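You operate a simulated robot arm through the tools that you are given. There is no shell and no other tool. Be economical: measure what you need, move in short steps, check, and stop when the job is done.

The job below is to be done with a simulated robot arm. You get a single attempt, and the scene is never put back.

JOB
Scrub the basin with the soapy sponge, run water in to rinse it and tip it up to empty.
Fine: put the sponge back; turn the tap off before you tip the basin.

It is judged by the outcome, as a careful person would: the job done as asked, and still so three seconds after it is handed in. It fails if anything else is knocked over, pushed out of place, dropped, spilled or broken.

ROBOT AND FRAMES
A 7-joint arm with a two-finger parallel gripper, fixed in place. Base frame: the origin is at the foot of the arm, x ahead of it, y to its left, z up. Readings come in m, degrees, newtons and seconds.
With the tool pointing down near the work surface it reaches from about 0.38 to 0.9 m from the base axis. Its first joint turns from -115.0 to 115.0 degrees. Payload 3.91 kg.
Tool frame: the origin (TCP) lies between the finger pads and is the grasp point; the fingertips stand 0.03 m ahead of it; z points along the fingers, y is the line along which they close. The gripper opens to 0.11 m. The fingers are 0.02 m wide and 0.01 m thick; the gripper's body (0.048 by 0.112 m) begins 0.055 m behind the TCP.
Orientation is that of the tool frame in the base frame, as a unit quaternion [w, x, y, z]. With the fingers straight down and closing along the base's y, the tool's x points along the base's -x, its y along +y and its z along -z.

CONTROLS
- The arm moves only by the tool play_rows. Its argument "targets" is a list of rows, each a list of 7 numbers: the opening in per cent of the stroke, from 0 (shut) to 100 (fully open), then the shift along the base's x, y, z in units of 40 mm (1.0 is 40 mm), then the turn, a rotation vector about the base's x, y, z in units of 5 degrees (1.0 is 5 degrees). In form: [[claw, x, y, z, rx, ry, rz], ...]. A call has 1 to 12 rows; each row shifts and turns the commanded pose from where the row before left it. A call with a number of a shift or a turn outside -1 to 1 is refused whole. Each row takes 0.2 s and may step no farther than 0.05 m and 8.6 degrees from the row before; otherwise, or with a gripper value out of range, the whole call is refused. A pose out of reach is approached as far as the arm can. The call stops where the force on the tool passes 40 N (or 10 N more than at its start, if that is more) or the arm is blocked; 0.2 s more then pass. Each finger travels about 0.153 m/s and halts on what it meets, pressing with about 26 N; the grip force reading is that of the motor and also rises with nothing between the fingers. The clock runs only during rows and for 0.2 s after the last one: add rows that do not move to give the fingers time. It gives the time, the measured TCP pose, the force on the tool (base axes), the opening and the grip force at its end, in the units of the frame above (readings bear some noise), with the torque about the TCP (base axes, N m) and any sound that the robot's microphone picked up.
- Cameras (640 x 400 px; columns grow to the right, rows downward): "scene" is fixed at [0.0422, 0.4999, 1.642]; the picture's right is [-0.36, -0.93, 0.00], its down [-0.64, 0.24, -0.73] and it looks along [0.68, -0.26, -0.68] (base axes); focal length 269 px, centre (320, 200). "wrist" rides on the gripper at [0.072, 0.017, -0.103] in the tool frame; the picture's right is [-0.23, 0.97, 0.00], its down [-0.76, -0.18, -0.62] and it looks along [-0.61, -0.14, 0.78] (tool axes); focal length 222 px, centre (320, 200). There is no depth. A picture from a camera that has moved, and an enlarged one, comes with that camera's place and axes in the base frame and with its lens. The place of the scene camera against the robot may be out by one fixed shift of up to 0.025 m in any direction.
- snapshot(camera): a new picture of that camera. No time passes.
- raise_lower(by): slides the trunk up (or, below 0, down) by that many m; the arm rides with it, the base frame stays. It gives what a move gives, with no picture.
- enlarge(camera, box): a new picture of the part [left, top, right, bottom] of that camera's present view, enlarged. No time passes.
- hand_in(): hands the job in; it is judged then, once.

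Work in short steps. Places have to be worked out from the pictures, the camera data and where the tool is seen: move nearer, look again, correct. Check each grasp and each placing, and mend what went wrong. You have 120 turns and 68 pictures in all, those below and enlarged ones among them. Open the gripper and draw the arm clear of the work before you hand the job in, unless the task says otherwise; then end with one line.

The tools are called after "Emit:" as a command line: name --pt "numbers of a row" for each row, then --argument value for the rest, lists and objects as JSON in quotes. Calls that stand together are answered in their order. play_rows: Moves the arm, as the interface text tells. Its arguments: {"type":"object","properties":{"targets":{"type":"array"}},"required":["targets"]} The other tools are called the same way: raise_lower (by) slides the trunk up or down; snapshot (camera) takes a picture; enlarge (camera, box) takes an enlarged picture of a part of a camera's view; hand_in () hands the job in.

At the start:

```text
time_s: 0.0
tcp_pos: [0.5276, 0.1672, 1.43]
orientation: [0.0, 0.0, 1.0, 0.0]
force: [-0.2, 0.3, 0.6]
moment: [0.02, -0.02, 0.01]
grip_width: 0.11
finger_force: 0.0
trunk travel left (down, up): [-0.875, 0.115]
```

scene: 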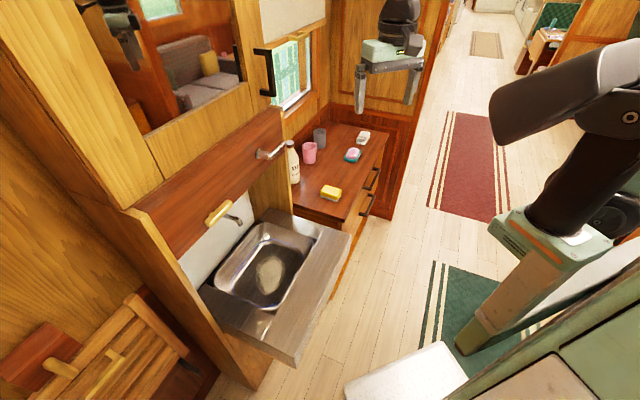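
wrist: 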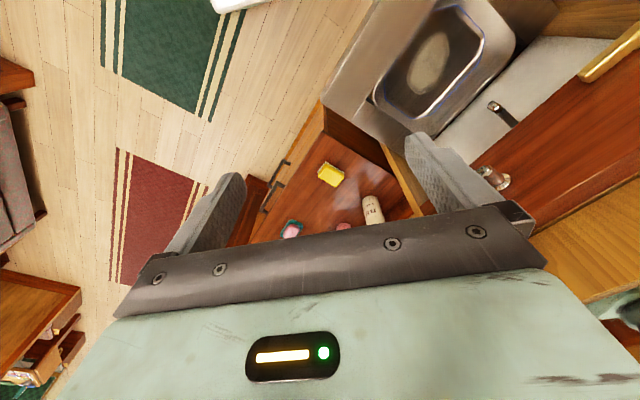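

I start by looking closer at the basin, the tap and the sponge in the scene view.

Emit:
enlarge --camera "scene" --box '[170, 170, 370, 370]'

Emit:
enlarge --camera "scene" --box '[240, 100, 400, 220]'

Emit:
enlarge --camera "wrist" --box '[240, 0, 640, 250]'

```text
2.00 times, centred on (270, 270) of scene
camera zoom: at [0.0422, 0.4999, 1.642], right [-0.36, -0.93, 0.0], down [-0.64, 0.24, -0.73], along [0.68, -0.26, -0.68], focal length 538 px, centre (420, 60)
```

zoom: 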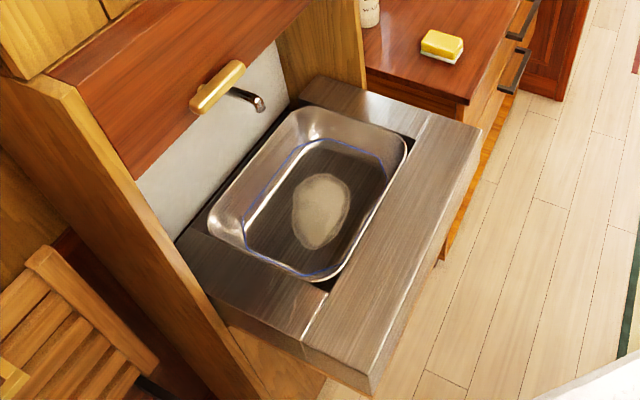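

```text
3.33 times, centred on (320, 160) of scene
camera zoom: at [0.0422, 0.4999, 1.642], right [-0.36, -0.93, 0.0], down [-0.64, 0.24, -0.73], along [0.68, -0.26, -0.68], focal length 897 px, centre (320, 333)
```

zoom: 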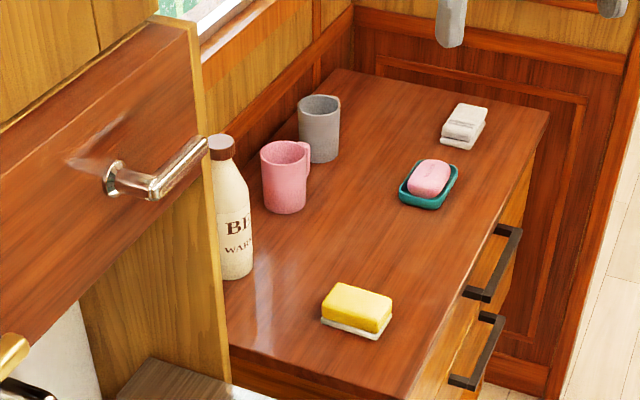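

```text
1.60 times, centred on (440, 125) of wrist
camera zoom: at [0.4561, 0.1848, 1.5333], right [0.23, 0.97, 0.0], down [0.76, -0.18, 0.62], along [0.61, -0.14, -0.78], focal length 355 px, centre (128, 320)
```

zoom: 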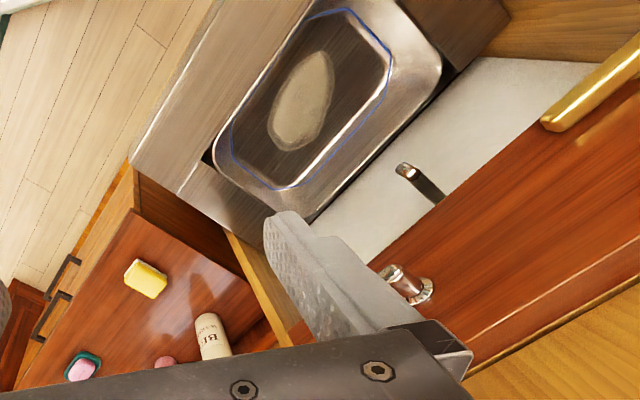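

The counter seems turned about 45° with its front towards the robot. I turn the tool about z so the wrist camera faces the basin, and lower a bit.

Emit:
play_rows --pt "100 -0.4 0.1 -0.3 0 0 1" --pt "100 -0.4 0.1 -0.3 0 0 1" --pt "100 -0.4 0.1 -0.3 0 0 1" --pt "100 -0.4 0.1 -0.3 0 0 1" --pt "100 -0.4 0.1 -0.3 0 0 1" --pt "100 -0.4 0.1 -0.3 0 0 1" --pt "100 -0.4 0.1 -0.3 0 0 1" --pt "100 -0.4 0.1 -0.3 0 0 1" --pt "100 -0.2 0.1 -0.3 0 0 1" --pt "100 0 0 0 0 0 0"

Emit:
snapshot --camera "wrist"

```text
time_s: 2.2
tcp_pos: [0.3944, 0.2033, 1.3227]
orientation: [0.0, -0.384, 0.924, -0.001]
force: [0.5, -0.1, -0.6]
moment: [-0.01, -0.01, -0.02]
grip_width: 0.1099
finger_force: 0.2
trunk travel left (down, up): [-0.875, 0.115]
```

```text
62 pictures are left
camera wrist: at [0.3296, 0.164, 1.4266], right [-0.53, 0.85, 0.0], down [0.66, 0.41, 0.62], along [0.53, 0.33, -0.78], focal length 222 px, centre (320, 200)
```

wrist: 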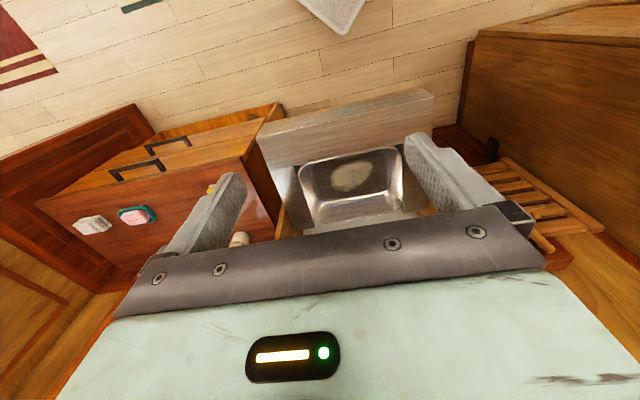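

The gripper hides the wall, so I tilt the tool forward towards it to see the tap.

Emit:
play_rows --pt "100 -0.2 -0.2 -0.3 0.7 -0.7 0" --pt "100 -0.2 -0.2 -0.3 0.7 -0.7 0" --pt "100 0 0 -0.3 0.7 -0.7 0" --pt "100 0 0 -0.3 0.7 -0.7 0" --pt "100 0 0 0 0.7 -0.7 0" --pt "100 0 0 0 0.7 -0.7 0" --pt "100 0 0 0 0.7 -0.7 0" --pt "100 0 0 0 0 0 0"

Emit:
snapshot --camera "wrist"

Emit:
snapshot --camera "scene"

```text
time_s: 4.0
tcp_pos: [0.3783, 0.1911, 1.2755]
orientation: [0.275, -0.366, 0.882, 0.114]
force: [0.8, 0.7, 0.6]
moment: [0.01, -0.02, 0.03]
grip_width: 0.11
finger_force: 0.1
out of reach, approached as far as the arm can: row 7
trunk travel left (down, up): [-0.875, 0.115]
```

```text
61 pictures are left
camera wrist: at [0.2822, 0.1194, 1.3201], right [-0.56, 0.82, 0.13], down [0.32, 0.07, 0.95], along [0.77, 0.57, -0.3], focal length 222 px, centre (320, 200)
```

wrist: 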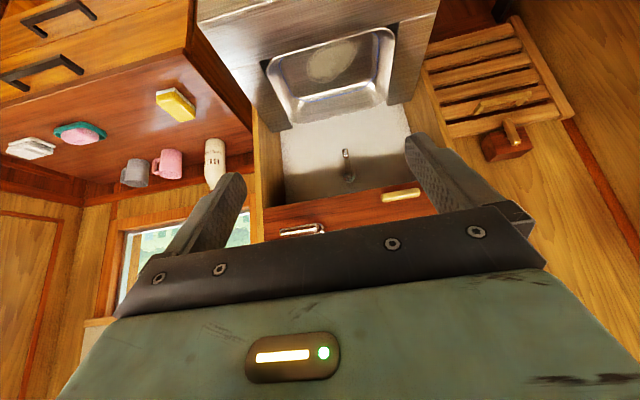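

```text
60 pictures are left
```

scene: 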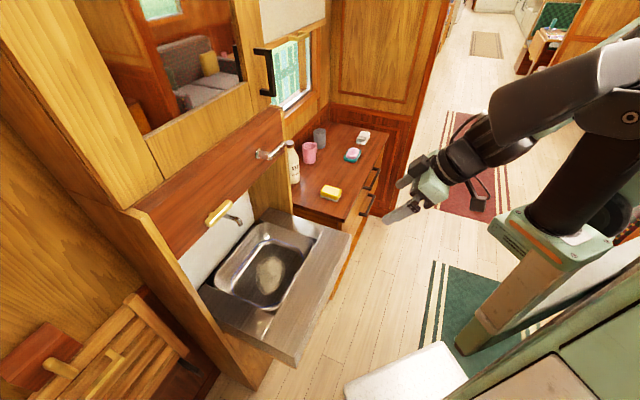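

Emit:
enlarge --camera "wrist" --box '[250, 100, 450, 240]'

Emit:
enlarge --camera "scene" --box '[190, 120, 320, 240]'

```text
2.86 times, centred on (350, 170) of wrist
camera zoom: at [0.2822, 0.1194, 1.3201], right [-0.56, 0.82, 0.13], down [0.32, 0.07, 0.95], along [0.77, 0.57, -0.3], focal length 635 px, centre (234, 286)
```

zoom: 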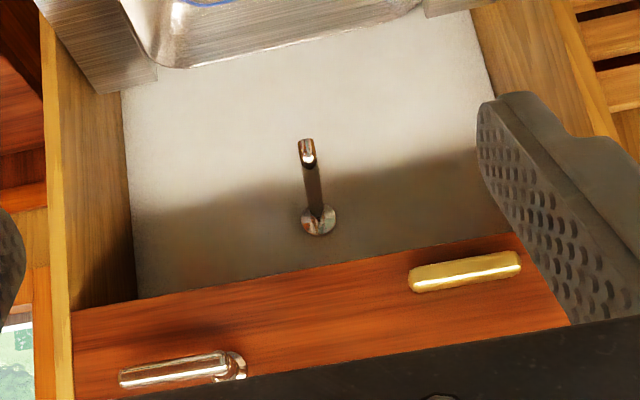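

```text
3.33 times, centred on (255, 180) of scene
camera zoom: at [0.0422, 0.4999, 1.642], right [-0.36, -0.93, 0.0], down [-0.64, 0.24, -0.73], along [0.68, -0.26, -0.68], focal length 897 px, centre (537, 267)
```

zoom: 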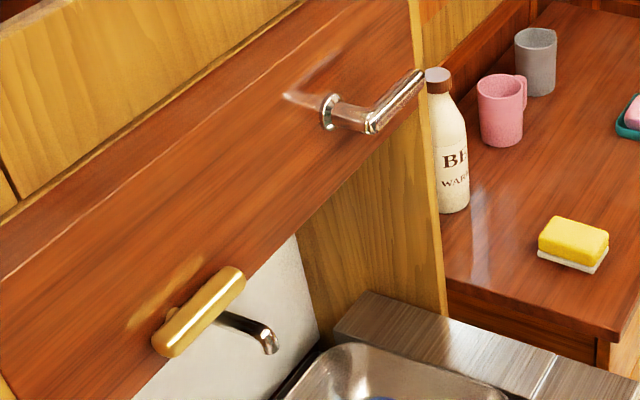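

I go closer and higher to inspect the two fittings on the red panel.

Emit:
play_rows --pt "100 0.3 0.4 0.5 0 0 0" --pt "100 0.3 0.4 0.5 0 0 0" --pt "100 0.3 0.4 0.5 0 0 0" --pt "100 0.3 0.4 0.5 0 0 0" --pt "100 0.3 0.4 0.5 0 0 0" --pt "100 0 0 0 0 0 0"

Emit:
enlarge --camera "wrist" --box '[200, 0, 460, 220]'

```text
time_s: 5.4
tcp_pos: [0.4395, 0.2742, 1.3745]
orientation: [0.275, -0.365, 0.882, 0.114]
force: [-0.1, 0.3, -0.2]
moment: [-0.02, 0.01, 0.0]
grip_width: 0.1096
finger_force: 0.0
trunk travel left (down, up): [-0.875, 0.115]
```

```text
1.82 times, centred on (330, 110) of wrist
camera zoom: at [0.3416, 0.2005, 1.4187], right [-0.56, 0.82, 0.13], down [0.32, 0.07, 0.95], along [0.77, 0.57, -0.3], focal length 404 px, centre (302, 364)
```

zoom: 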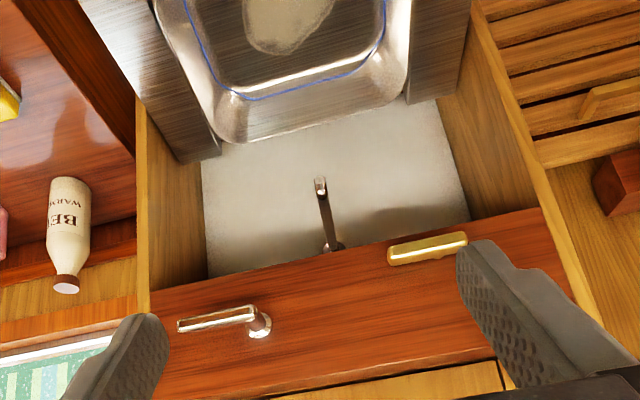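

The chrome lever near the spout is the probable tap; blue line is the fill mark. First I'll fetch the sponge: untilt, swing away to the right and yaw back.

Emit:
play_rows --pt "100 0.3 -0.75 0 -0.7 0.7 0" --pt "100 0.3 -0.75 0 -0.7 0.7 0" --pt "100 0.3 -0.75 0 -0.7 0.7 0" --pt "100 0.3 -0.75 0 -0.7 0.7 0" --pt "100 0.4 -0.75 0 -0.7 0.7 0" --pt "100 0.4 -0.75 0 -0.7 0.7 0" --pt "100 0.4 -0.75 0 0 0 -1" --pt "100 0.4 -0.75 0 0 0 -1" --pt "100 0.4 0 0 0 0 -1" --pt "100 0.4 0 0 0 0 -1" --pt "100 0.4 0 0 0 0 -1" --pt "100 0 0 0 0 0 0"

Emit:
raise_lower --by -0.3

Emit:
snapshot --camera "wrist"

Emit:
snapshot --camera "scene"

```text
time_s: 8.0
tcp_pos: [0.5989, 0.0325, 1.3744]
orientation: [0.042, -0.173, 0.984, 0.008]
force: [-1.0, -1.1, -0.5]
moment: [0.01, 0.0, -0.05]
grip_width: 0.1104
finger_force: 0.1
trunk travel left (down, up): [-0.875, 0.115]
```

```text
time_s: 11.0
tcp_pos: [0.5978, 0.0312, 1.0763]
orientation: [0.041, -0.174, 0.984, 0.008]
force: [0.3, -0.3, 0.2]
moment: [0.0, -0.02, -0.01]
grip_width: 0.1099
finger_force: 0.0
trunk travel left (down, up): [-0.575, 0.415]
```

```text
56 pictures are left
camera wrist: at [0.5156, 0.0194, 1.1726], right [-0.12, 0.99, 0.02], down [0.72, 0.07, 0.69], along [0.68, 0.1, -0.73], focal length 222 px, centre (320, 200)
```

wrist: 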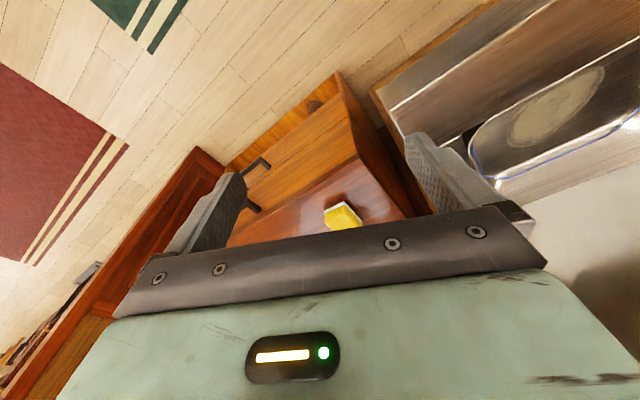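

```text
55 pictures are left
```

scene: 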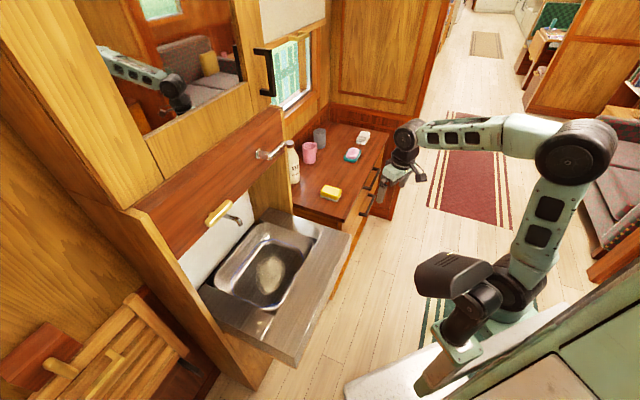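

Emit:
enlarge --camera "wrist" --box '[290, 170, 390, 240]'

```text
5.71 times, centred on (340, 205) of wrist
camera zoom: at [0.5156, 0.0194, 1.1726], right [-0.12, 0.99, 0.02], down [0.72, 0.07, 0.69], along [0.68, 0.1, -0.73], focal length 1269 px, centre (206, 171)
```

zoom: 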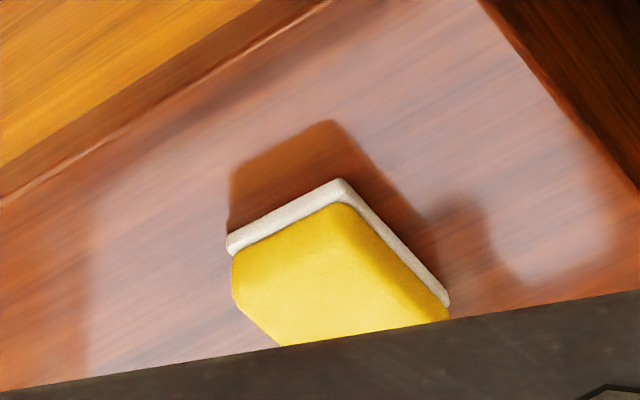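

Sponge is about 0.09 x 0.055 m, long axis at 45°, centre near (0.89, 0.125). I yaw the tool to 45° and come over it with a small forward tilt.

Emit:
play_rows --pt "100 0.8 0.1 0 0 0 1" --pt "100 0.8 0.2 0 0 0 1" --pt "100 0.8 0.3 0 0 0 1" --pt "100 0.8 0.3 -0.3 0 0 1" --pt "100 0.8 0.3 -0.4 0 0 1" --pt "100 0.8 0.3 -0.4 0 0 0" --pt "100 0.8 0.3 -0.4 0 0 0" --pt "100 0 0 0 0 0 0"

Emit:
snapshot --camera "wrist"

```text
time_s: 12.8
tcp_pos: [0.8213, 0.1038, 1.0152]
orientation: [0.041, -0.382, 0.923, 0.017]
force: [0.0, 0.5, 0.0]
moment: [0.03, -0.01, 0.03]
grip_width: 0.1103
finger_force: 0.0
trunk travel left (down, up): [-0.575, 0.415]
```

```text
53 pictures are left
camera wrist: at [0.7511, 0.0582, 1.1127], right [-0.53, 0.85, 0.02], down [0.62, 0.37, 0.69], along [0.58, 0.38, -0.73], focal length 222 px, centre (320, 200)
```

wrist: 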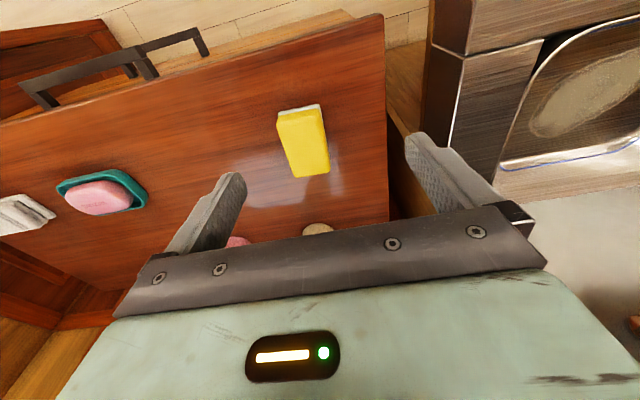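

Sponge centre about (0.883, 0.125), axis ~40°. I go above it, trimming yaw, then look before closing.

Emit:
play_rows --pt "100 0.5 0.14 -0.7 0 0 -0.4" --pt "100 0.5 0.14 -0.7 0 0 -0.4" --pt "100 0.4 0.12 -0.8 0 0 0" --pt "100 0 0 -0.5 0 0 0" --pt "100 0 0 0 0 0 0"

Emit:
snapshot --camera "wrist"

Emit:
enlarge --camera "scene" --box '[280, 130, 400, 220]'

```text
time_s: 14.0
tcp_pos: [0.8785, 0.1191, 0.9061]
orientation: [0.04, -0.349, 0.936, 0.015]
force: [0.7, 0.1, 0.1]
moment: [0.0, 0.01, 0.03]
grip_width: 0.1102
finger_force: 0.1
trunk travel left (down, up): [-0.575, 0.415]
```

```text
52 pictures are left
camera wrist: at [0.8058, 0.0781, 1.0033], right [-0.47, 0.88, 0.02], down [0.65, 0.33, 0.69], along [0.6, 0.33, -0.73], focal length 222 px, centre (320, 200)
```

wrist: 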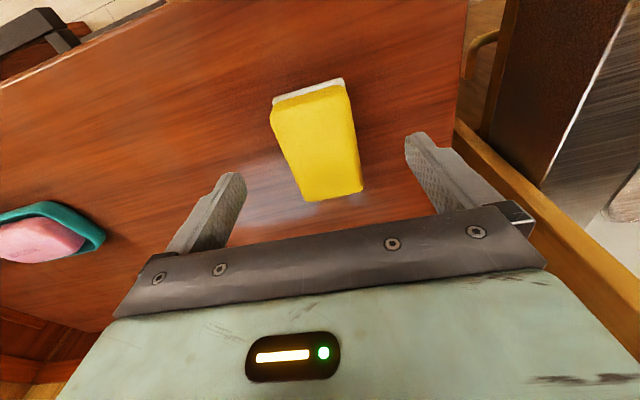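

```text
4.44 times, centred on (340, 175) of scene
camera zoom: at [0.0422, 0.4999, 1.642], right [-0.36, -0.93, 0.0], down [-0.64, 0.24, -0.73], along [0.68, -0.26, -0.68], focal length 1196 px, centre (231, 311)
```

zoom: 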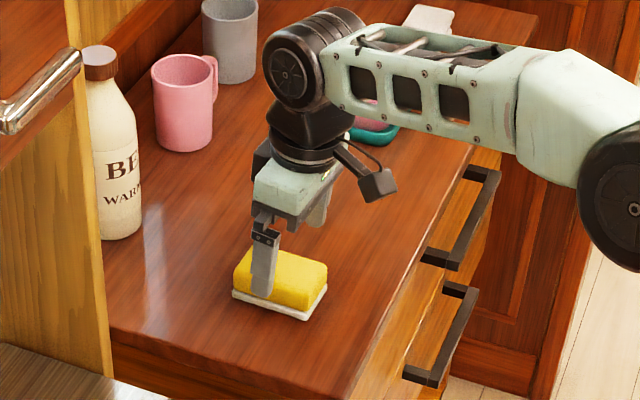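

Well aligned with the sponge. I descend 45 mm and close.

Emit:
play_rows --pt "100 0 0 -0.6 0 0 0" --pt "100 0 0 -0.5 0 0 0" --pt "100 0 0 0 0 0 0" --pt "0 0 0 0 0 0 0" --pt "0 0 0 0 0 0 0" --pt "0 0 0 0 0 0 0" --pt "0 0 0 0 0 0 0"

Emit:
enlarge --camera "scene" --box '[300, 160, 380, 210]'

```text
time_s: 15.6
tcp_pos: [0.8763, 0.1193, 0.8626]
orientation: [0.039, -0.35, 0.936, 0.015]
force: [0.0, -0.7, 0.5]
moment: [0.0, 0.03, -0.03]
grip_width: 0.0542
finger_force: 26.0
trunk travel left (down, up): [-0.575, 0.415]
```

```text
8.00 times, centred on (340, 185) of scene
camera zoom: at [0.0422, 0.4999, 1.642], right [-0.36, -0.93, 0.0], down [-0.64, 0.24, -0.73], along [0.68, -0.26, -0.68], focal length 2153 px, centre (160, 320)
```

zoom: 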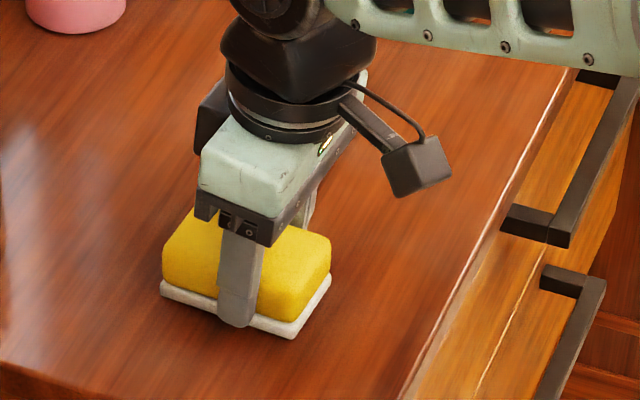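

Firmly held (54 mm). For clearance under the red panel in the basin I want the hand tilted ~15° with the sponge flat, so I regrip at that tilt.

Emit:
play_rows --pt "100 0 0 0 0 0 0" --pt "100 0 0 0 0 0 0" --pt "100 0 0 0 0.65 -0.75 0" --pt "100 0 0 0 0.65 -0.75 0" --pt "100 0 0 0 0 0 0" --pt "0 0 0 0 0 0 0" --pt "0 0 0 0 0 0 0" --pt "0 0 0 0 0 0 0" --pt "0 0 0 0 0 0 0"

Emit:
snapshot --camera "wrist"

```text
time_s: 17.6
tcp_pos: [0.8777, 0.1199, 0.8631]
orientation: [0.121, -0.347, 0.929, 0.045]
force: [-0.1, 0.8, 0.1]
moment: [0.01, 0.02, 0.01]
grip_width: 0.0541
finger_force: 26.2
trunk travel left (down, up): [-0.575, 0.415]
```

```text
49 pictures are left
camera wrist: at [0.7931, 0.0688, 0.9441], right [-0.47, 0.88, 0.06], down [0.55, 0.24, 0.8], along [0.69, 0.41, -0.6], focal length 222 px, centre (320, 200)
```

wrist: 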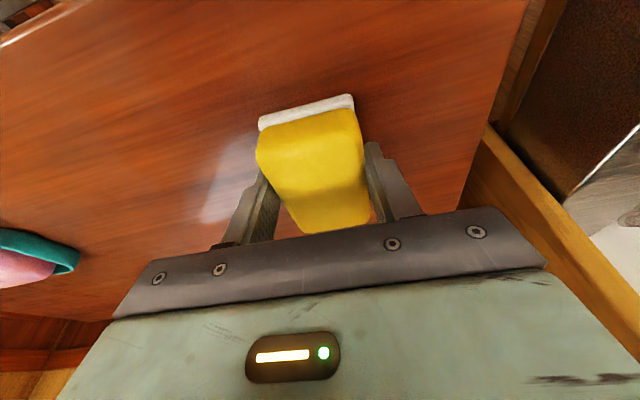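

Regripped. Now lift and back away from the cabinet side panel, then sweep round toward the basin front.

Emit:
play_rows --pt "0 0 0 0.9 0 0 0" --pt "0 -0.2 0 1 0 0 0" --pt "0 -0.6 -0.3 0.9 0 0 0" --pt "0 -0.9 -0.4 0.5 0 0 0" --pt "0 -1 -0.2 0.2 0 0 0.2" --pt "0 -1 0.2 0 0 0 0.2" --pt "0 -1 0.5 0 0 0 0.2" --pt "0 -1 0.6 0 0 0 0.2" --pt "0 -0.9 0.8 0 0 0 0" --pt "0 -0.8 0.9 0 0 0 0" --pt "0 -0.5 1 0 0 0 0" --pt "0 0 0 0 0 0 0"

Emit:
snapshot --camera "wrist"

Emit:
snapshot --camera "scene"

```text
time_s: 20.2
tcp_pos: [0.5622, 0.2441, 1.0023]
orientation: [0.119, -0.379, 0.916, 0.049]
force: [0.1, 0.5, -0.1]
moment: [0.0, -0.01, 0.01]
grip_width: 0.0544
finger_force: 25.7
trunk travel left (down, up): [-0.575, 0.415]
```

```text
48 pictures are left
camera wrist: at [0.4815, 0.1868, 1.0844], right [-0.53, 0.84, 0.06], down [0.53, 0.28, 0.8], along [0.66, 0.46, -0.6], focal length 222 px, centre (320, 200)
```

wrist: 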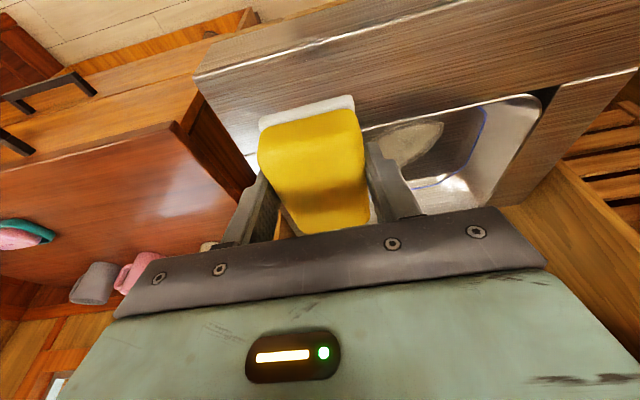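

```text
47 pictures are left
```

scene: 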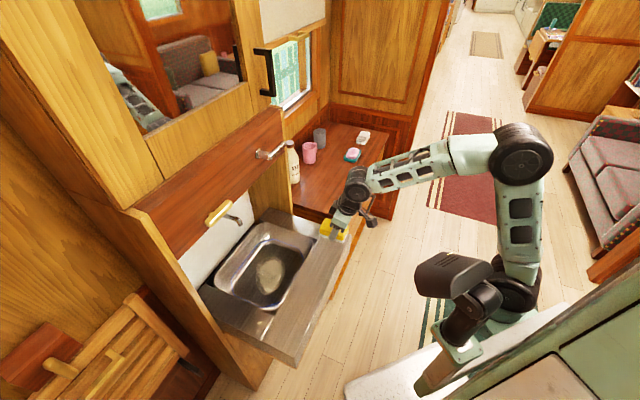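

I move sideways (mostly +y) to be over the front part of the basin and look again.

Emit:
play_rows --pt "0 0 0.9 0 0 0 0" --pt "0 0 0.9 0 0 0 0" --pt "0 0 0.9 0 0 0 0" --pt "0 0.1 0.9 0 0 0 0" --pt "0 0.1 0.8 0 0 0 0" --pt "0 0 0 0 0 0 0"

Emit:
snapshot --camera "wrist"

Emit:
enlarge --camera "scene" --box '[170, 140, 410, 290]'

```text
time_s: 21.6
tcp_pos: [0.5694, 0.4215, 1.005]
orientation: [0.12, -0.38, 0.916, 0.05]
force: [-0.5, -0.4, -0.5]
moment: [0.01, -0.02, 0.04]
grip_width: 0.054
finger_force: 26.0
trunk travel left (down, up): [-0.575, 0.415]
```

```text
46 pictures are left
camera wrist: at [0.4885, 0.3644, 1.0869], right [-0.53, 0.84, 0.06], down [0.53, 0.28, 0.8], along [0.66, 0.46, -0.6], focal length 222 px, centre (320, 200)
```

wrist: 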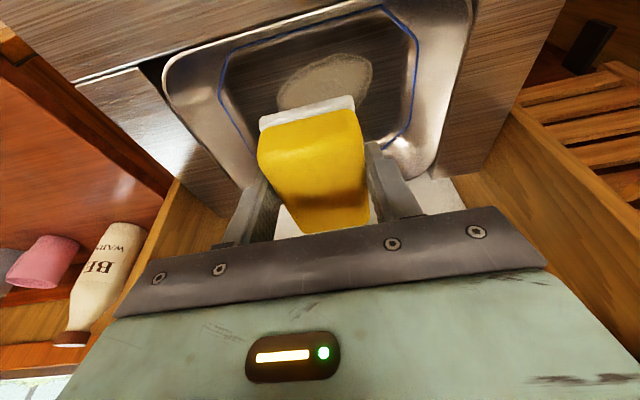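

```text
2.67 times, centred on (290, 215) of scene
camera zoom: at [0.0422, 0.4999, 1.642], right [-0.36, -0.93, 0.0], down [-0.64, 0.24, -0.73], along [0.68, -0.26, -0.68], focal length 718 px, centre (400, 160)
```

zoom: 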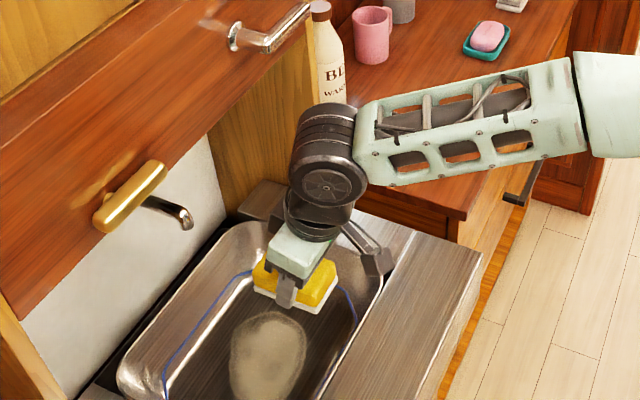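

Spot centre is about (0.612, 0.473), bottom ~0.75; spout tip about (0.69, 0.534, 1.0), clear of the hand. I descend into the basin in steps.

Emit:
play_rows --pt "0 0.25 0.3 -0.8 0 0 0" --pt "0 0.25 0.3 -0.8 0 0 0" --pt "0 0.25 0.3 -0.8 0 0 0" --pt "0 0.2 0.3 -0.8 0 0 0" --pt "0 0 0 -0.5 0 0 0" --pt "0 0 0 0 0 0 0"

Emit:
snapshot --camera "wrist"

Emit:
enlarge --camera "scene" --box '[170, 140, 410, 290]'

```text
time_s: 23.0
tcp_pos: [0.6088, 0.4674, 0.8563]
orientation: [0.119, -0.379, 0.916, 0.049]
force: [0.4, -0.2, -1.4]
moment: [0.0, 0.02, -0.01]
grip_width: 0.0542
finger_force: 26.4
trunk travel left (down, up): [-0.575, 0.415]
```

```text
44 pictures are left
camera wrist: at [0.5279, 0.4111, 0.9376], right [-0.53, 0.84, 0.06], down [0.53, 0.28, 0.8], along [0.66, 0.46, -0.6], focal length 222 px, centre (320, 200)
```

wrist: 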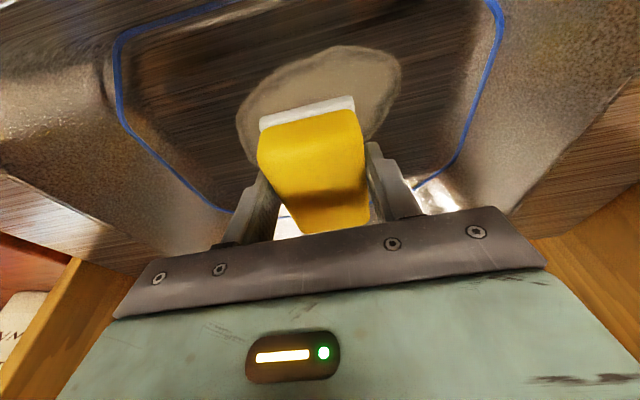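

```text
2.67 times, centred on (290, 215) of scene
camera zoom: at [0.0422, 0.4999, 1.642], right [-0.36, -0.93, 0.0], down [-0.64, 0.24, -0.73], along [0.68, -0.26, -0.68], focal length 718 px, centre (400, 160)
```

zoom: 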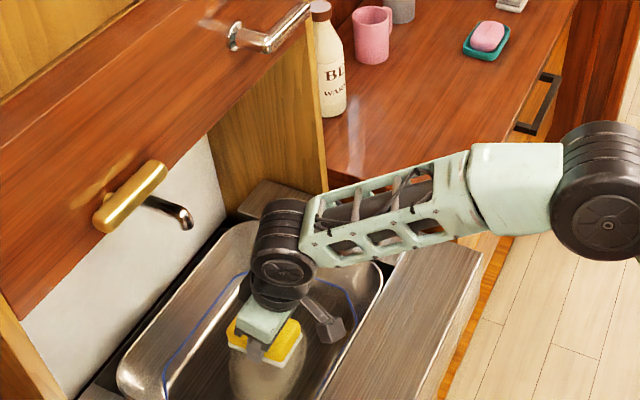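

Over the spot. I lower gently to feel for the basin bottom.

Emit:
play_rows --pt "0 0 0 -0.6 0 0 0" --pt "0 0 0 -0.5 0 0 0" --pt "0 0 0 -0.1 0 0 0" --pt "0 0 0 -0.1 0 0 0" --pt "0 0 0 -0.1 0 0 0" --pt "0 0 0 0 0 0 0"

```text
time_s: 24.4
tcp_pos: [0.6085, 0.4691, 0.8011]
orientation: [0.12, -0.379, 0.916, 0.049]
force: [0.2, -0.4, -0.6]
moment: [0.01, -0.01, 0.01]
grip_width: 0.0542
finger_force: 26.5
trunk travel left (down, up): [-0.575, 0.415]
```

No contact yet at 0.801; continuing down in 4 mm steps.

Emit:
play_rows --pt "0 0 0 -0.1 0 0 0" --pt "0 0 0 -0.1 0 0 0" --pt "0 0 0 -0.1 0 0 0" --pt "0 0 0 0 0 0 0"

Emit:
enlarge --camera "scene" --box '[210, 210, 330, 300]'

```text
time_s: 25.4
tcp_pos: [0.6091, 0.4691, 0.7917]
orientation: [0.124, -0.379, 0.915, 0.051]
force: [2.9, 1.3, 33.7]
moment: [0.08, -0.13, 0.04]
grip_width: 0.0545
finger_force: 26.4
trunk travel left (down, up): [-0.575, 0.415]
```

```text
4.44 times, centred on (270, 255) of scene
camera zoom: at [0.0422, 0.4999, 1.642], right [-0.36, -0.93, 0.0], down [-0.64, 0.24, -0.73], along [0.68, -0.26, -0.68], focal length 1196 px, centre (542, -44)
```

zoom: 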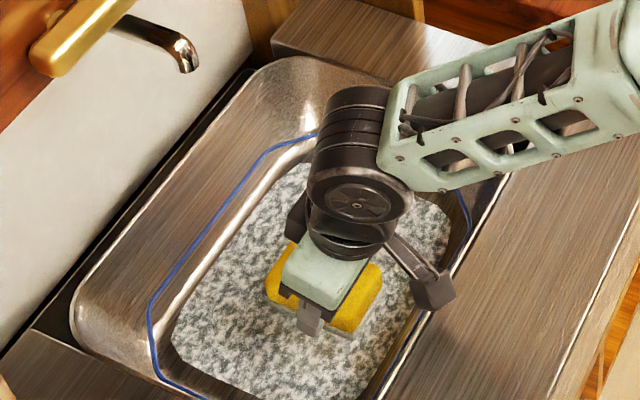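

Contact at TCP z≈0.791, suds appear. I ease off ~2 mm and scrub along the basin's width over the spot.

Emit:
play_rows --pt "0 0 0 0.05 0 0 0" --pt "0 -0.35 0.35 0 0 0 0" --pt "0 -0.35 0.35 0 0 0 0" --pt "0 0.35 -0.35 0 0 0 0" --pt "0 0.35 -0.35 0 0 0 0" --pt "0 0.35 -0.35 0 0 0 0" --pt "0 0.35 -0.35 0 0 0 0" --pt "0 -0.35 0.35 0 0 0 0" --pt "0 -0.35 0.35 0 0 0 0" --pt "0 0 0 0 0 0 0"

Emit:
snapshot --camera "wrist"

```text
time_s: 27.6
tcp_pos: [0.6095, 0.4661, 0.7916]
orientation: [0.12, -0.379, 0.916, 0.049]
force: [9.9, -12.4, 32.8]
moment: [-0.03, 0.12, 0.09]
grip_width: 0.0542
finger_force: 25.6
trunk travel left (down, up): [-0.575, 0.415]
```

```text
41 pictures are left
camera wrist: at [0.5283, 0.4093, 0.8726], right [-0.53, 0.84, 0.06], down [0.53, 0.28, 0.8], along [0.66, 0.46, -0.6], focal length 222 px, centre (320, 200)
```

wrist: 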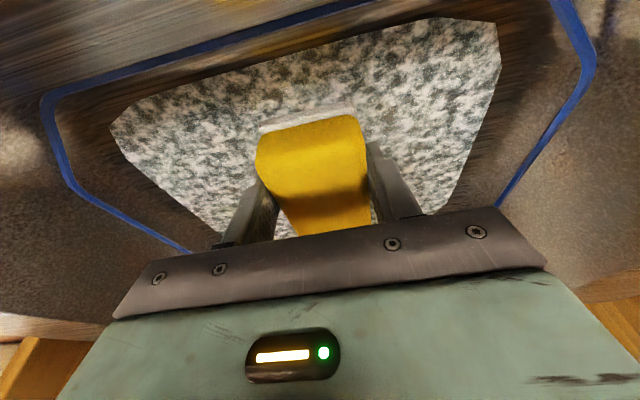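

Suds cover the bottom. More strokes at the nearer and farther rows to cover it well.

Emit:
play_rows --pt "0 -0.2 -0.2 0.04 0 0 0" --pt "0 -0.4 0.4 0 0 0 0" --pt "0 -0.4 0.4 0 0 0 0" --pt "0 0.4 -0.4 0 0 0 0" --pt "0 0.4 -0.4 0 0 0 0" --pt "0 0.4 -0.4 0 0 0 0" --pt "0 0.4 -0.4 0 0 0 0" --pt "0 0.3 0.3 0 0 0 0" --pt "0 0.2 0.2 0 0 0 0" --pt "0 -0.4 0.4 0 0 0 0" --pt "0 -0.4 0.4 0 0 0 0" --pt "0 0 0 0 0 0 0"

Emit:
play_rows --pt "0 -0.4 0.4 0 0 0 0" --pt "0 -0.4 0.4 0 0 0 0" --pt "0 0.4 -0.4 0 0 0 0" --pt "0 0.4 -0.4 0 0 0 0" --pt "0 -0.3 -0.3 0 0 0 0" --pt "0 -0.35 0.35 0 0 0 0" --pt "0 0.35 -0.35 0 0 0 0" --pt "0 0.35 -0.35 0 0 0 0" --pt "0 -0.35 0.35 0 0 0 0" --pt "0 0 0 0 0 0 0"

Emit:
enlarge --camera "scene" --box '[190, 200, 350, 320]'

```text
time_s: 30.2
tcp_pos: [0.6194, 0.4801, 0.7907]
orientation: [0.119, -0.38, 0.916, 0.049]
force: [1.2, -1.6, 6.4]
moment: [0.01, -0.09, -0.01]
grip_width: 0.0542
finger_force: 26.1
trunk travel left (down, up): [-0.575, 0.415]
```

```text
time_s: 32.4
tcp_pos: [0.6069, 0.4661, 0.7923]
orientation: [0.119, -0.38, 0.916, 0.049]
force: [0.5, 0.5, -0.7]
moment: [0.04, -0.01, 0.0]
grip_width: 0.0544
finger_force: 25.5
trunk travel left (down, up): [-0.575, 0.415]
```

```text
3.33 times, centred on (270, 260) of scene
camera zoom: at [0.0422, 0.4999, 1.642], right [-0.36, -0.93, 0.0], down [-0.64, 0.24, -0.73], along [0.68, -0.26, -0.68], focal length 897 px, centre (487, 0)
```

zoom: 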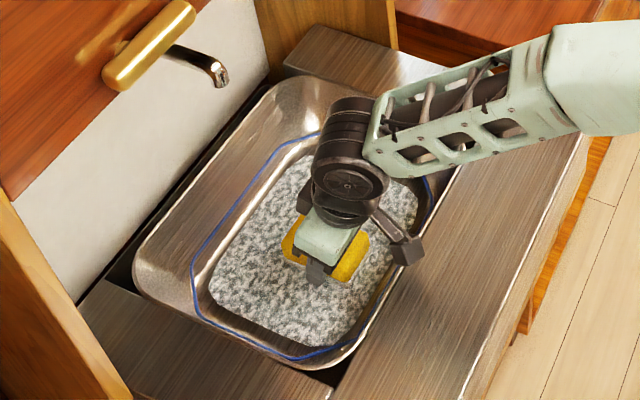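

I lift the sponge clear to see whether the stain is gone.

Emit:
play_rows --pt "0 0 0 0.8 0 0 0" --pt "0 -0.3 -0.3 0.9 0 0 0" --pt "0 -0.3 -0.3 1 0 0 0" --pt "0 -0.3 -0.3 1 0 0 0" --pt "0 -0.3 -0.3 1 0 0 0" --pt "0 0 0 0 0 0 0"

Emit:
enlarge --camera "scene" --box '[190, 200, 350, 320]'

Emit:
snapshot --camera "wrist"

```text
time_s: 33.8
tcp_pos: [0.5611, 0.4202, 0.9806]
orientation: [0.119, -0.379, 0.916, 0.05]
force: [0.4, 1.0, -0.9]
moment: [-0.04, 0.0, -0.04]
grip_width: 0.0542
finger_force: 25.8
trunk travel left (down, up): [-0.575, 0.415]
```

```text
3.33 times, centred on (270, 260) of scene
camera zoom: at [0.0422, 0.4999, 1.642], right [-0.36, -0.93, 0.0], down [-0.64, 0.24, -0.73], along [0.68, -0.26, -0.68], focal length 897 px, centre (487, 0)
```

zoom: 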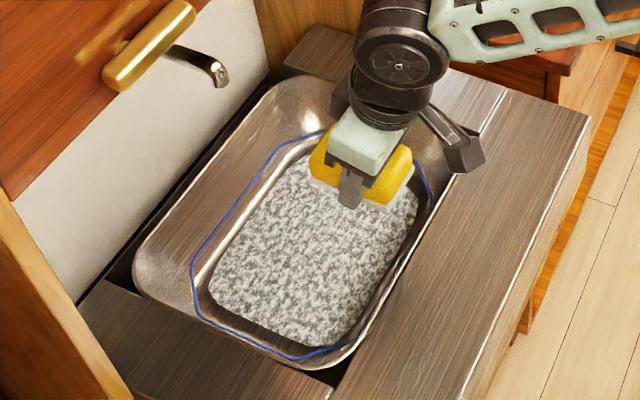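

```text
38 pictures are left
camera wrist: at [0.4792, 0.3635, 1.062], right [-0.53, 0.84, 0.06], down [0.53, 0.28, 0.8], along [0.66, 0.46, -0.6], focal length 222 px, centre (320, 200)
```

wrist: 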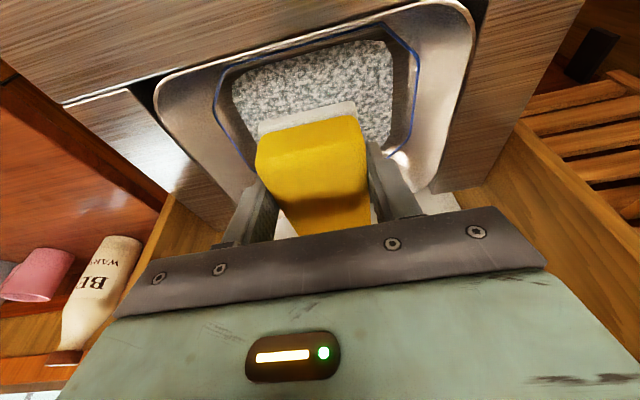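

The stain is gone under full suds. Now return the sponge along the same way back.

Emit:
play_rows --pt "0 0 -0.9 0.1 0 0 0" --pt "0 0 -0.9 0.1 0 0 0" --pt "0 0 -0.9 0.1 0 0 0" --pt "0 0 -0.9 0.1 0 0 0" --pt "0 0 -0.8 0.1 0 0 0" --pt "0 0.5 -1 0 0 0 0" --pt "0 0.8 -0.9 0 0 0 0" --pt "0 0.9 -0.8 0 0 0 0" --pt "0 1 -0.6 0 0 0 -0.2" --pt "0 1 -0.5 0 0 0 -0.2" --pt "0 1 -0.2 0 0 0 -0.2" --pt "0 1 0.2 0 0 0 -0.2"

Emit:
play_rows --pt "0 0.9 0.4 -0.3 0 0 0" --pt "0 0.6 0.25 -0.5 0 0 0" --pt "0 0.2 0 -0.5 0 0 0" --pt "0 0 0 0 0 0 0"

Emit:
snapshot --camera "wrist"

```text
time_s: 36.4
tcp_pos: [0.8067, 0.0907, 1.0002]
orientation: [0.122, -0.346, 0.929, 0.045]
force: [0.1, 0.0, 0.2]
moment: [0.01, -0.03, 0.02]
grip_width: 0.0544
finger_force: 26.3
trunk travel left (down, up): [-0.575, 0.415]
```

```text
time_s: 37.4
tcp_pos: [0.8764, 0.1194, 0.947]
orientation: [0.122, -0.347, 0.929, 0.045]
force: [1.2, 1.5, -0.4]
moment: [0.0, -0.03, 0.01]
grip_width: 0.0541
finger_force: 25.9
trunk travel left (down, up): [-0.575, 0.415]
```

```text
37 pictures are left
camera wrist: at [0.7911, 0.0677, 1.0289], right [-0.47, 0.88, 0.06], down [0.55, 0.24, 0.8], along [0.69, 0.41, -0.6], focal length 222 px, centre (320, 200)
```

wrist: 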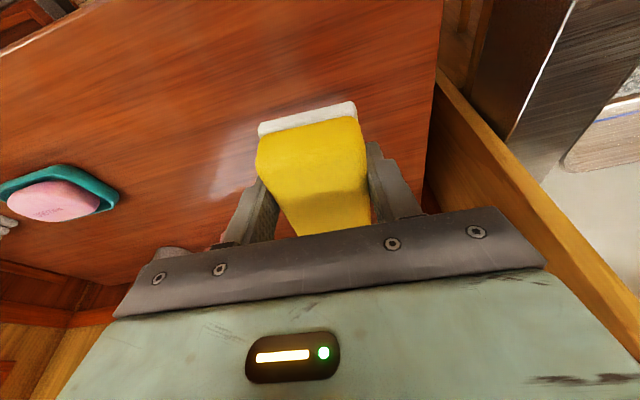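

Right above the original place. I lower 84 mm, finishing in small steps.

Emit:
play_rows --pt "0 0.03 0 -0.8 0 0 0" --pt "0 0 0 -0.8 0 0 0" --pt "0 0 0 -0.3 0 0 0" --pt "0 0 0 -0.1 0 0 0" --pt "0 0 0 -0.05 0 0 0" --pt "0 0 0 0 0 0 0"

```text
time_s: 38.8
tcp_pos: [0.8775, 0.1183, 0.8661]
orientation: [0.122, -0.347, 0.929, 0.046]
force: [-0.8, -0.6, -0.3]
moment: [0.06, -0.04, -0.03]
grip_width: 0.0539
finger_force: 25.9
trunk travel left (down, up): [-0.575, 0.415]
```

Still 3 mm high; two more tiny steps, then release and lift.

Emit:
play_rows --pt "0 0 0 -0.05 0 0 0" --pt "0 0 0 -0.04 0 0 0" --pt "0 0 0 0 0 0 0"

Emit:
play_rows --pt "70 0 0 0 0 0 0" --pt "100 0 0 0 0 0 0" --pt "100 0 0 0 0 0 0" --pt "100 0 0 0.6 0 0 0" --pt "100 0 0 1 0 0 0" --pt "100 0 0 1 0 0 0" --pt "100 -0.3 -0.2 0.9 0 0 0" --pt "100 -0.8 -0.4 0.4 0 0 0" --pt "100 -0.8 -0.4 0 0 0 0" --pt "100 0 0 0 0 0 0"

Emit:
snapshot --camera "wrist"

Emit:
snapshot --camera "scene"

```text
time_s: 39.6
tcp_pos: [0.8779, 0.1182, 0.8627]
orientation: [0.12, -0.347, 0.929, 0.045]
force: [-0.1, -0.5, 0.1]
moment: [-0.05, 0.03, -0.02]
grip_width: 0.0541
finger_force: 25.6
trunk travel left (down, up): [-0.575, 0.415]
```

```text
time_s: 41.8
tcp_pos: [0.8038, 0.0779, 1.0204]
orientation: [0.121, -0.348, 0.929, 0.046]
force: [0.3, 0.5, 0.7]
moment: [-0.03, -0.02, 0.02]
grip_width: 0.11
finger_force: 0.1
trunk travel left (down, up): [-0.575, 0.415]
```

```text
36 pictures are left
camera wrist: at [0.7184, 0.0271, 1.1014], right [-0.47, 0.88, 0.06], down [0.55, 0.24, 0.8], along [0.69, 0.41, -0.6], focal length 222 px, centre (320, 200)
```

wrist: 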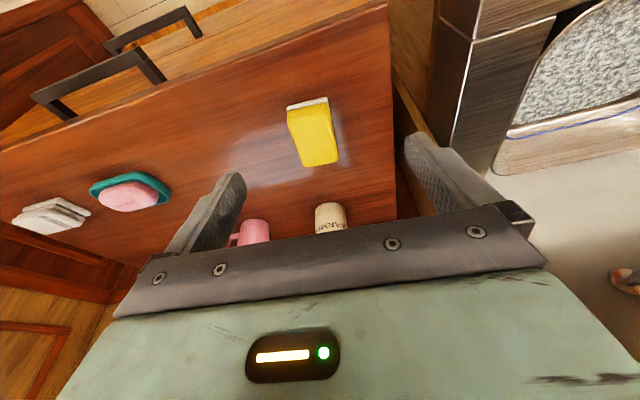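

```text
35 pictures are left
```

scene: 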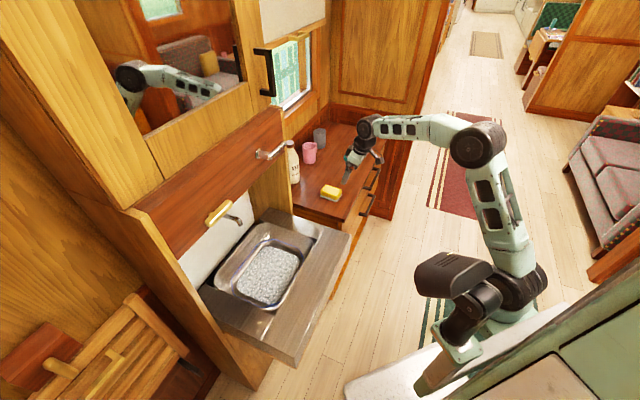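

Sponge is back in its place. Now the tap: raise the trunk and bring the hand round to look at the two fittings closely.

Emit:
play_rows --pt "100 -1 0 0 0 0 0.2" --pt "100 -1 0 0 0 0 0.2" --pt "100 -1 0 0 0 0 0.2" --pt "100 -1 0.2 0 0 0 0.2" --pt "100 -1 0.3 0 0 0 0" --pt "100 -1 0.5 0 0 0 0" --pt "100 -0.5 0.6 0 0 0 0" --pt "100 0 0 0 0 0 0"

Emit:
raise_lower --by 0.3

Emit:
play_rows --pt "0 0 0.7 0.2 0.7 -0.7 0" --pt "0 0 0.7 0.2 0.7 -0.7 0" --pt "0 0 0.7 0.2 0.7 -0.7 0" --pt "0 0 0.7 0.2 0.7 -0.7 0" --pt "0 0 0.7 0.2 0.7 -0.7 0" --pt "0 0 0 0 0 0 0"

Emit:
snapshot --camera "wrist"

```text
time_s: 43.6
tcp_pos: [0.5411, 0.1415, 1.0177]
orientation: [0.12, -0.379, 0.916, 0.049]
force: [-0.5, -0.3, 0.4]
moment: [0.01, 0.02, -0.02]
grip_width: 0.11
finger_force: 0.0
trunk travel left (down, up): [-0.575, 0.415]
```

```text
time_s: 46.6
tcp_pos: [0.5401, 0.1421, 1.3172]
orientation: [0.12, -0.379, 0.916, 0.05]
force: [0.6, -0.2, 0.2]
moment: [-0.02, -0.01, 0.0]
grip_width: 0.1103
finger_force: 0.0
trunk travel left (down, up): [-0.875, 0.115]
```

```text
time_s: 48.0
tcp_pos: [0.5417, 0.281, 1.356]
orientation: [0.314, -0.361, 0.868, 0.131]
force: [-0.5, 0.2, -0.2]
moment: [0.0, 0.0, -0.02]
grip_width: 0.0
finger_force: 25.9
trunk travel left (down, up): [-0.875, 0.115]
```

```text
34 pictures are left
camera wrist: at [0.4428, 0.2067, 1.3898], right [-0.57, 0.81, 0.14], down [0.26, 0.01, 0.97], along [0.78, 0.58, -0.21], focal length 222 px, centre (320, 200)
```

wrist: 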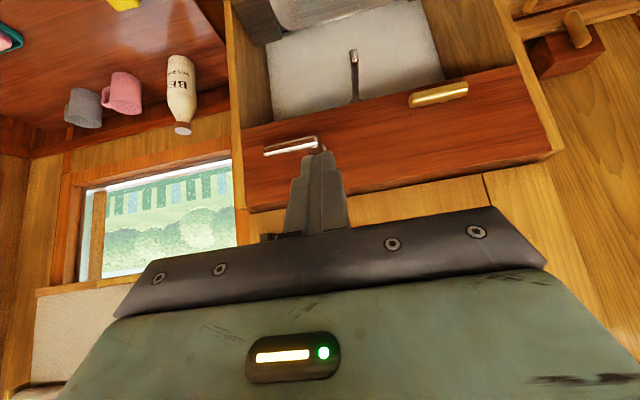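

Emit:
enlarge --camera "wrist" --box '[240, 50, 500, 190]'

Emit:
enlarge --camera "scene" --box '[200, 130, 300, 240]'

```text
2.46 times, centred on (370, 120) of wrist
camera zoom: at [0.4428, 0.2067, 1.3898], right [-0.57, 0.81, 0.14], down [0.26, 0.01, 0.97], along [0.78, 0.58, -0.21], focal length 547 px, centre (197, 397)
```

zoom: 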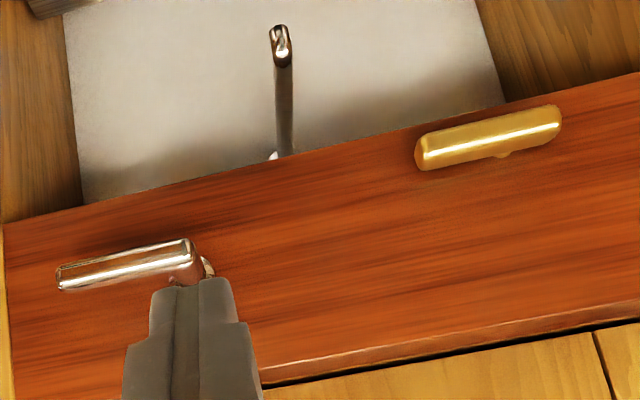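

```text
3.64 times, centred on (250, 185) of scene
camera zoom: at [0.0422, 0.4999, 1.642], right [-0.36, -0.93, 0.0], down [-0.64, 0.24, -0.73], along [0.68, -0.26, -0.68], focal length 979 px, centre (574, 254)
```

zoom: 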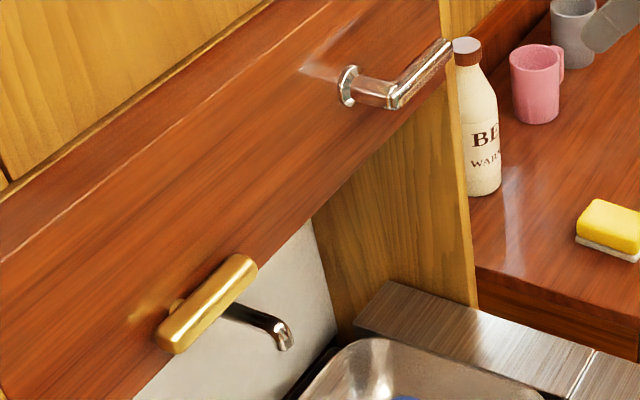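

I'll take the chrome lever (pivoted L-handle, tip about (0.73, 0.33, 1.24)) as the tap. I bring the closed fingers above its tip for a gentle push down.

Emit:
play_rows --pt "0 0.7 -0.7 0 0 0 0" --pt "0 0.7 -0.7 -0.1 0 0 0" --pt "0 0.5 0.5 -0.2 0 0 0" --pt "0 0.6 0.6 -0.2 0 0 0" --pt "0 0.6 0.6 -0.2 0 0 0" --pt "0 0.6 0.6 0 0 0 0" --pt "0 0 0 0 0 0 0"

Emit:
snapshot --camera "wrist"

Emit:
enlarge --camera "scene" --box '[200, 90, 360, 210]'

```text
time_s: 49.6
tcp_pos: [0.6884, 0.3181, 1.3285]
orientation: [0.313, -0.361, 0.869, 0.13]
force: [-0.2, -0.2, 0.2]
moment: [0.0, -0.01, -0.01]
grip_width: 0.0
finger_force: 26.0
trunk travel left (down, up): [-0.875, 0.115]
```

```text
31 pictures are left
camera wrist: at [0.5912, 0.2436, 1.3619], right [-0.57, 0.81, 0.14], down [0.26, 0.01, 0.97], along [0.78, 0.58, -0.22], focal length 222 px, centre (320, 200)
```

wrist: 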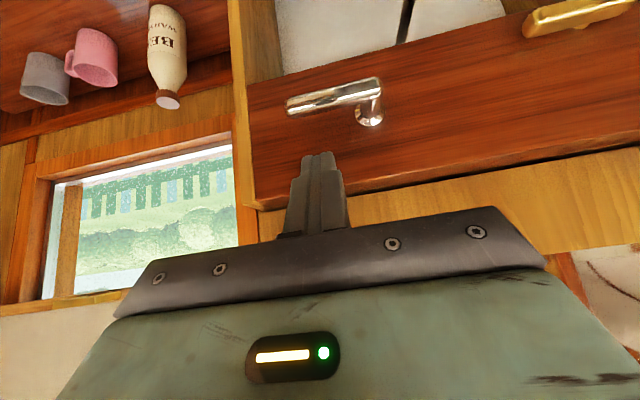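

```text
3.33 times, centred on (280, 150) of scene
camera zoom: at [0.0422, 0.4999, 1.642], right [-0.36, -0.93, 0.0], down [-0.64, 0.24, -0.73], along [0.68, -0.26, -0.68], focal length 897 px, centre (453, 367)
```

zoom: 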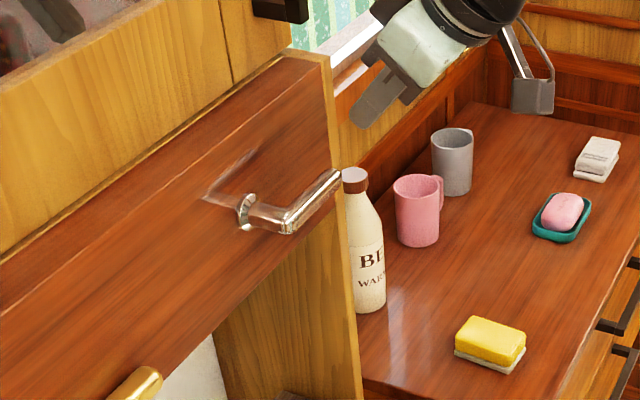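

Bar sits at about n=0.765, z≈1.23. I go forward 50 mm above it then press down in small steps, watching force and sound.

Emit:
play_rows --pt "0 0.5 0.5 0 0 0 0" --pt "0 0.4 0.4 -0.2 0 0 0" --pt "0 0 0 -0.6 0 0 0" --pt "0 0 0 -0.4 0 0 0" --pt "0 0 0 -0.3 0 0 0" --pt "0 0 0 -0.2 0 0 0" --pt "0 0 0 0 0 0 0"

Emit:
snapshot --camera "wrist"

```text
time_s: 51.2
tcp_pos: [0.726, 0.3547, 1.2639]
orientation: [0.315, -0.36, 0.868, 0.131]
force: [-0.4, -1.1, 11.6]
moment: [0.07, -0.09, 0.03]
grip_width: 0.0
finger_force: 26.0
trunk travel left (down, up): [-0.875, 0.115]
```

```text
29 pictures are left
camera wrist: at [0.6266, 0.2791, 1.2971], right [-0.57, 0.81, 0.15], down [0.26, 0.01, 0.97], along [0.78, 0.58, -0.21], focal length 222 px, centre (320, 200)
```

wrist: 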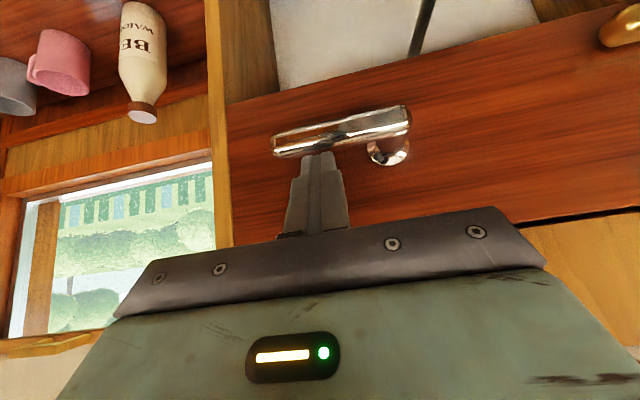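

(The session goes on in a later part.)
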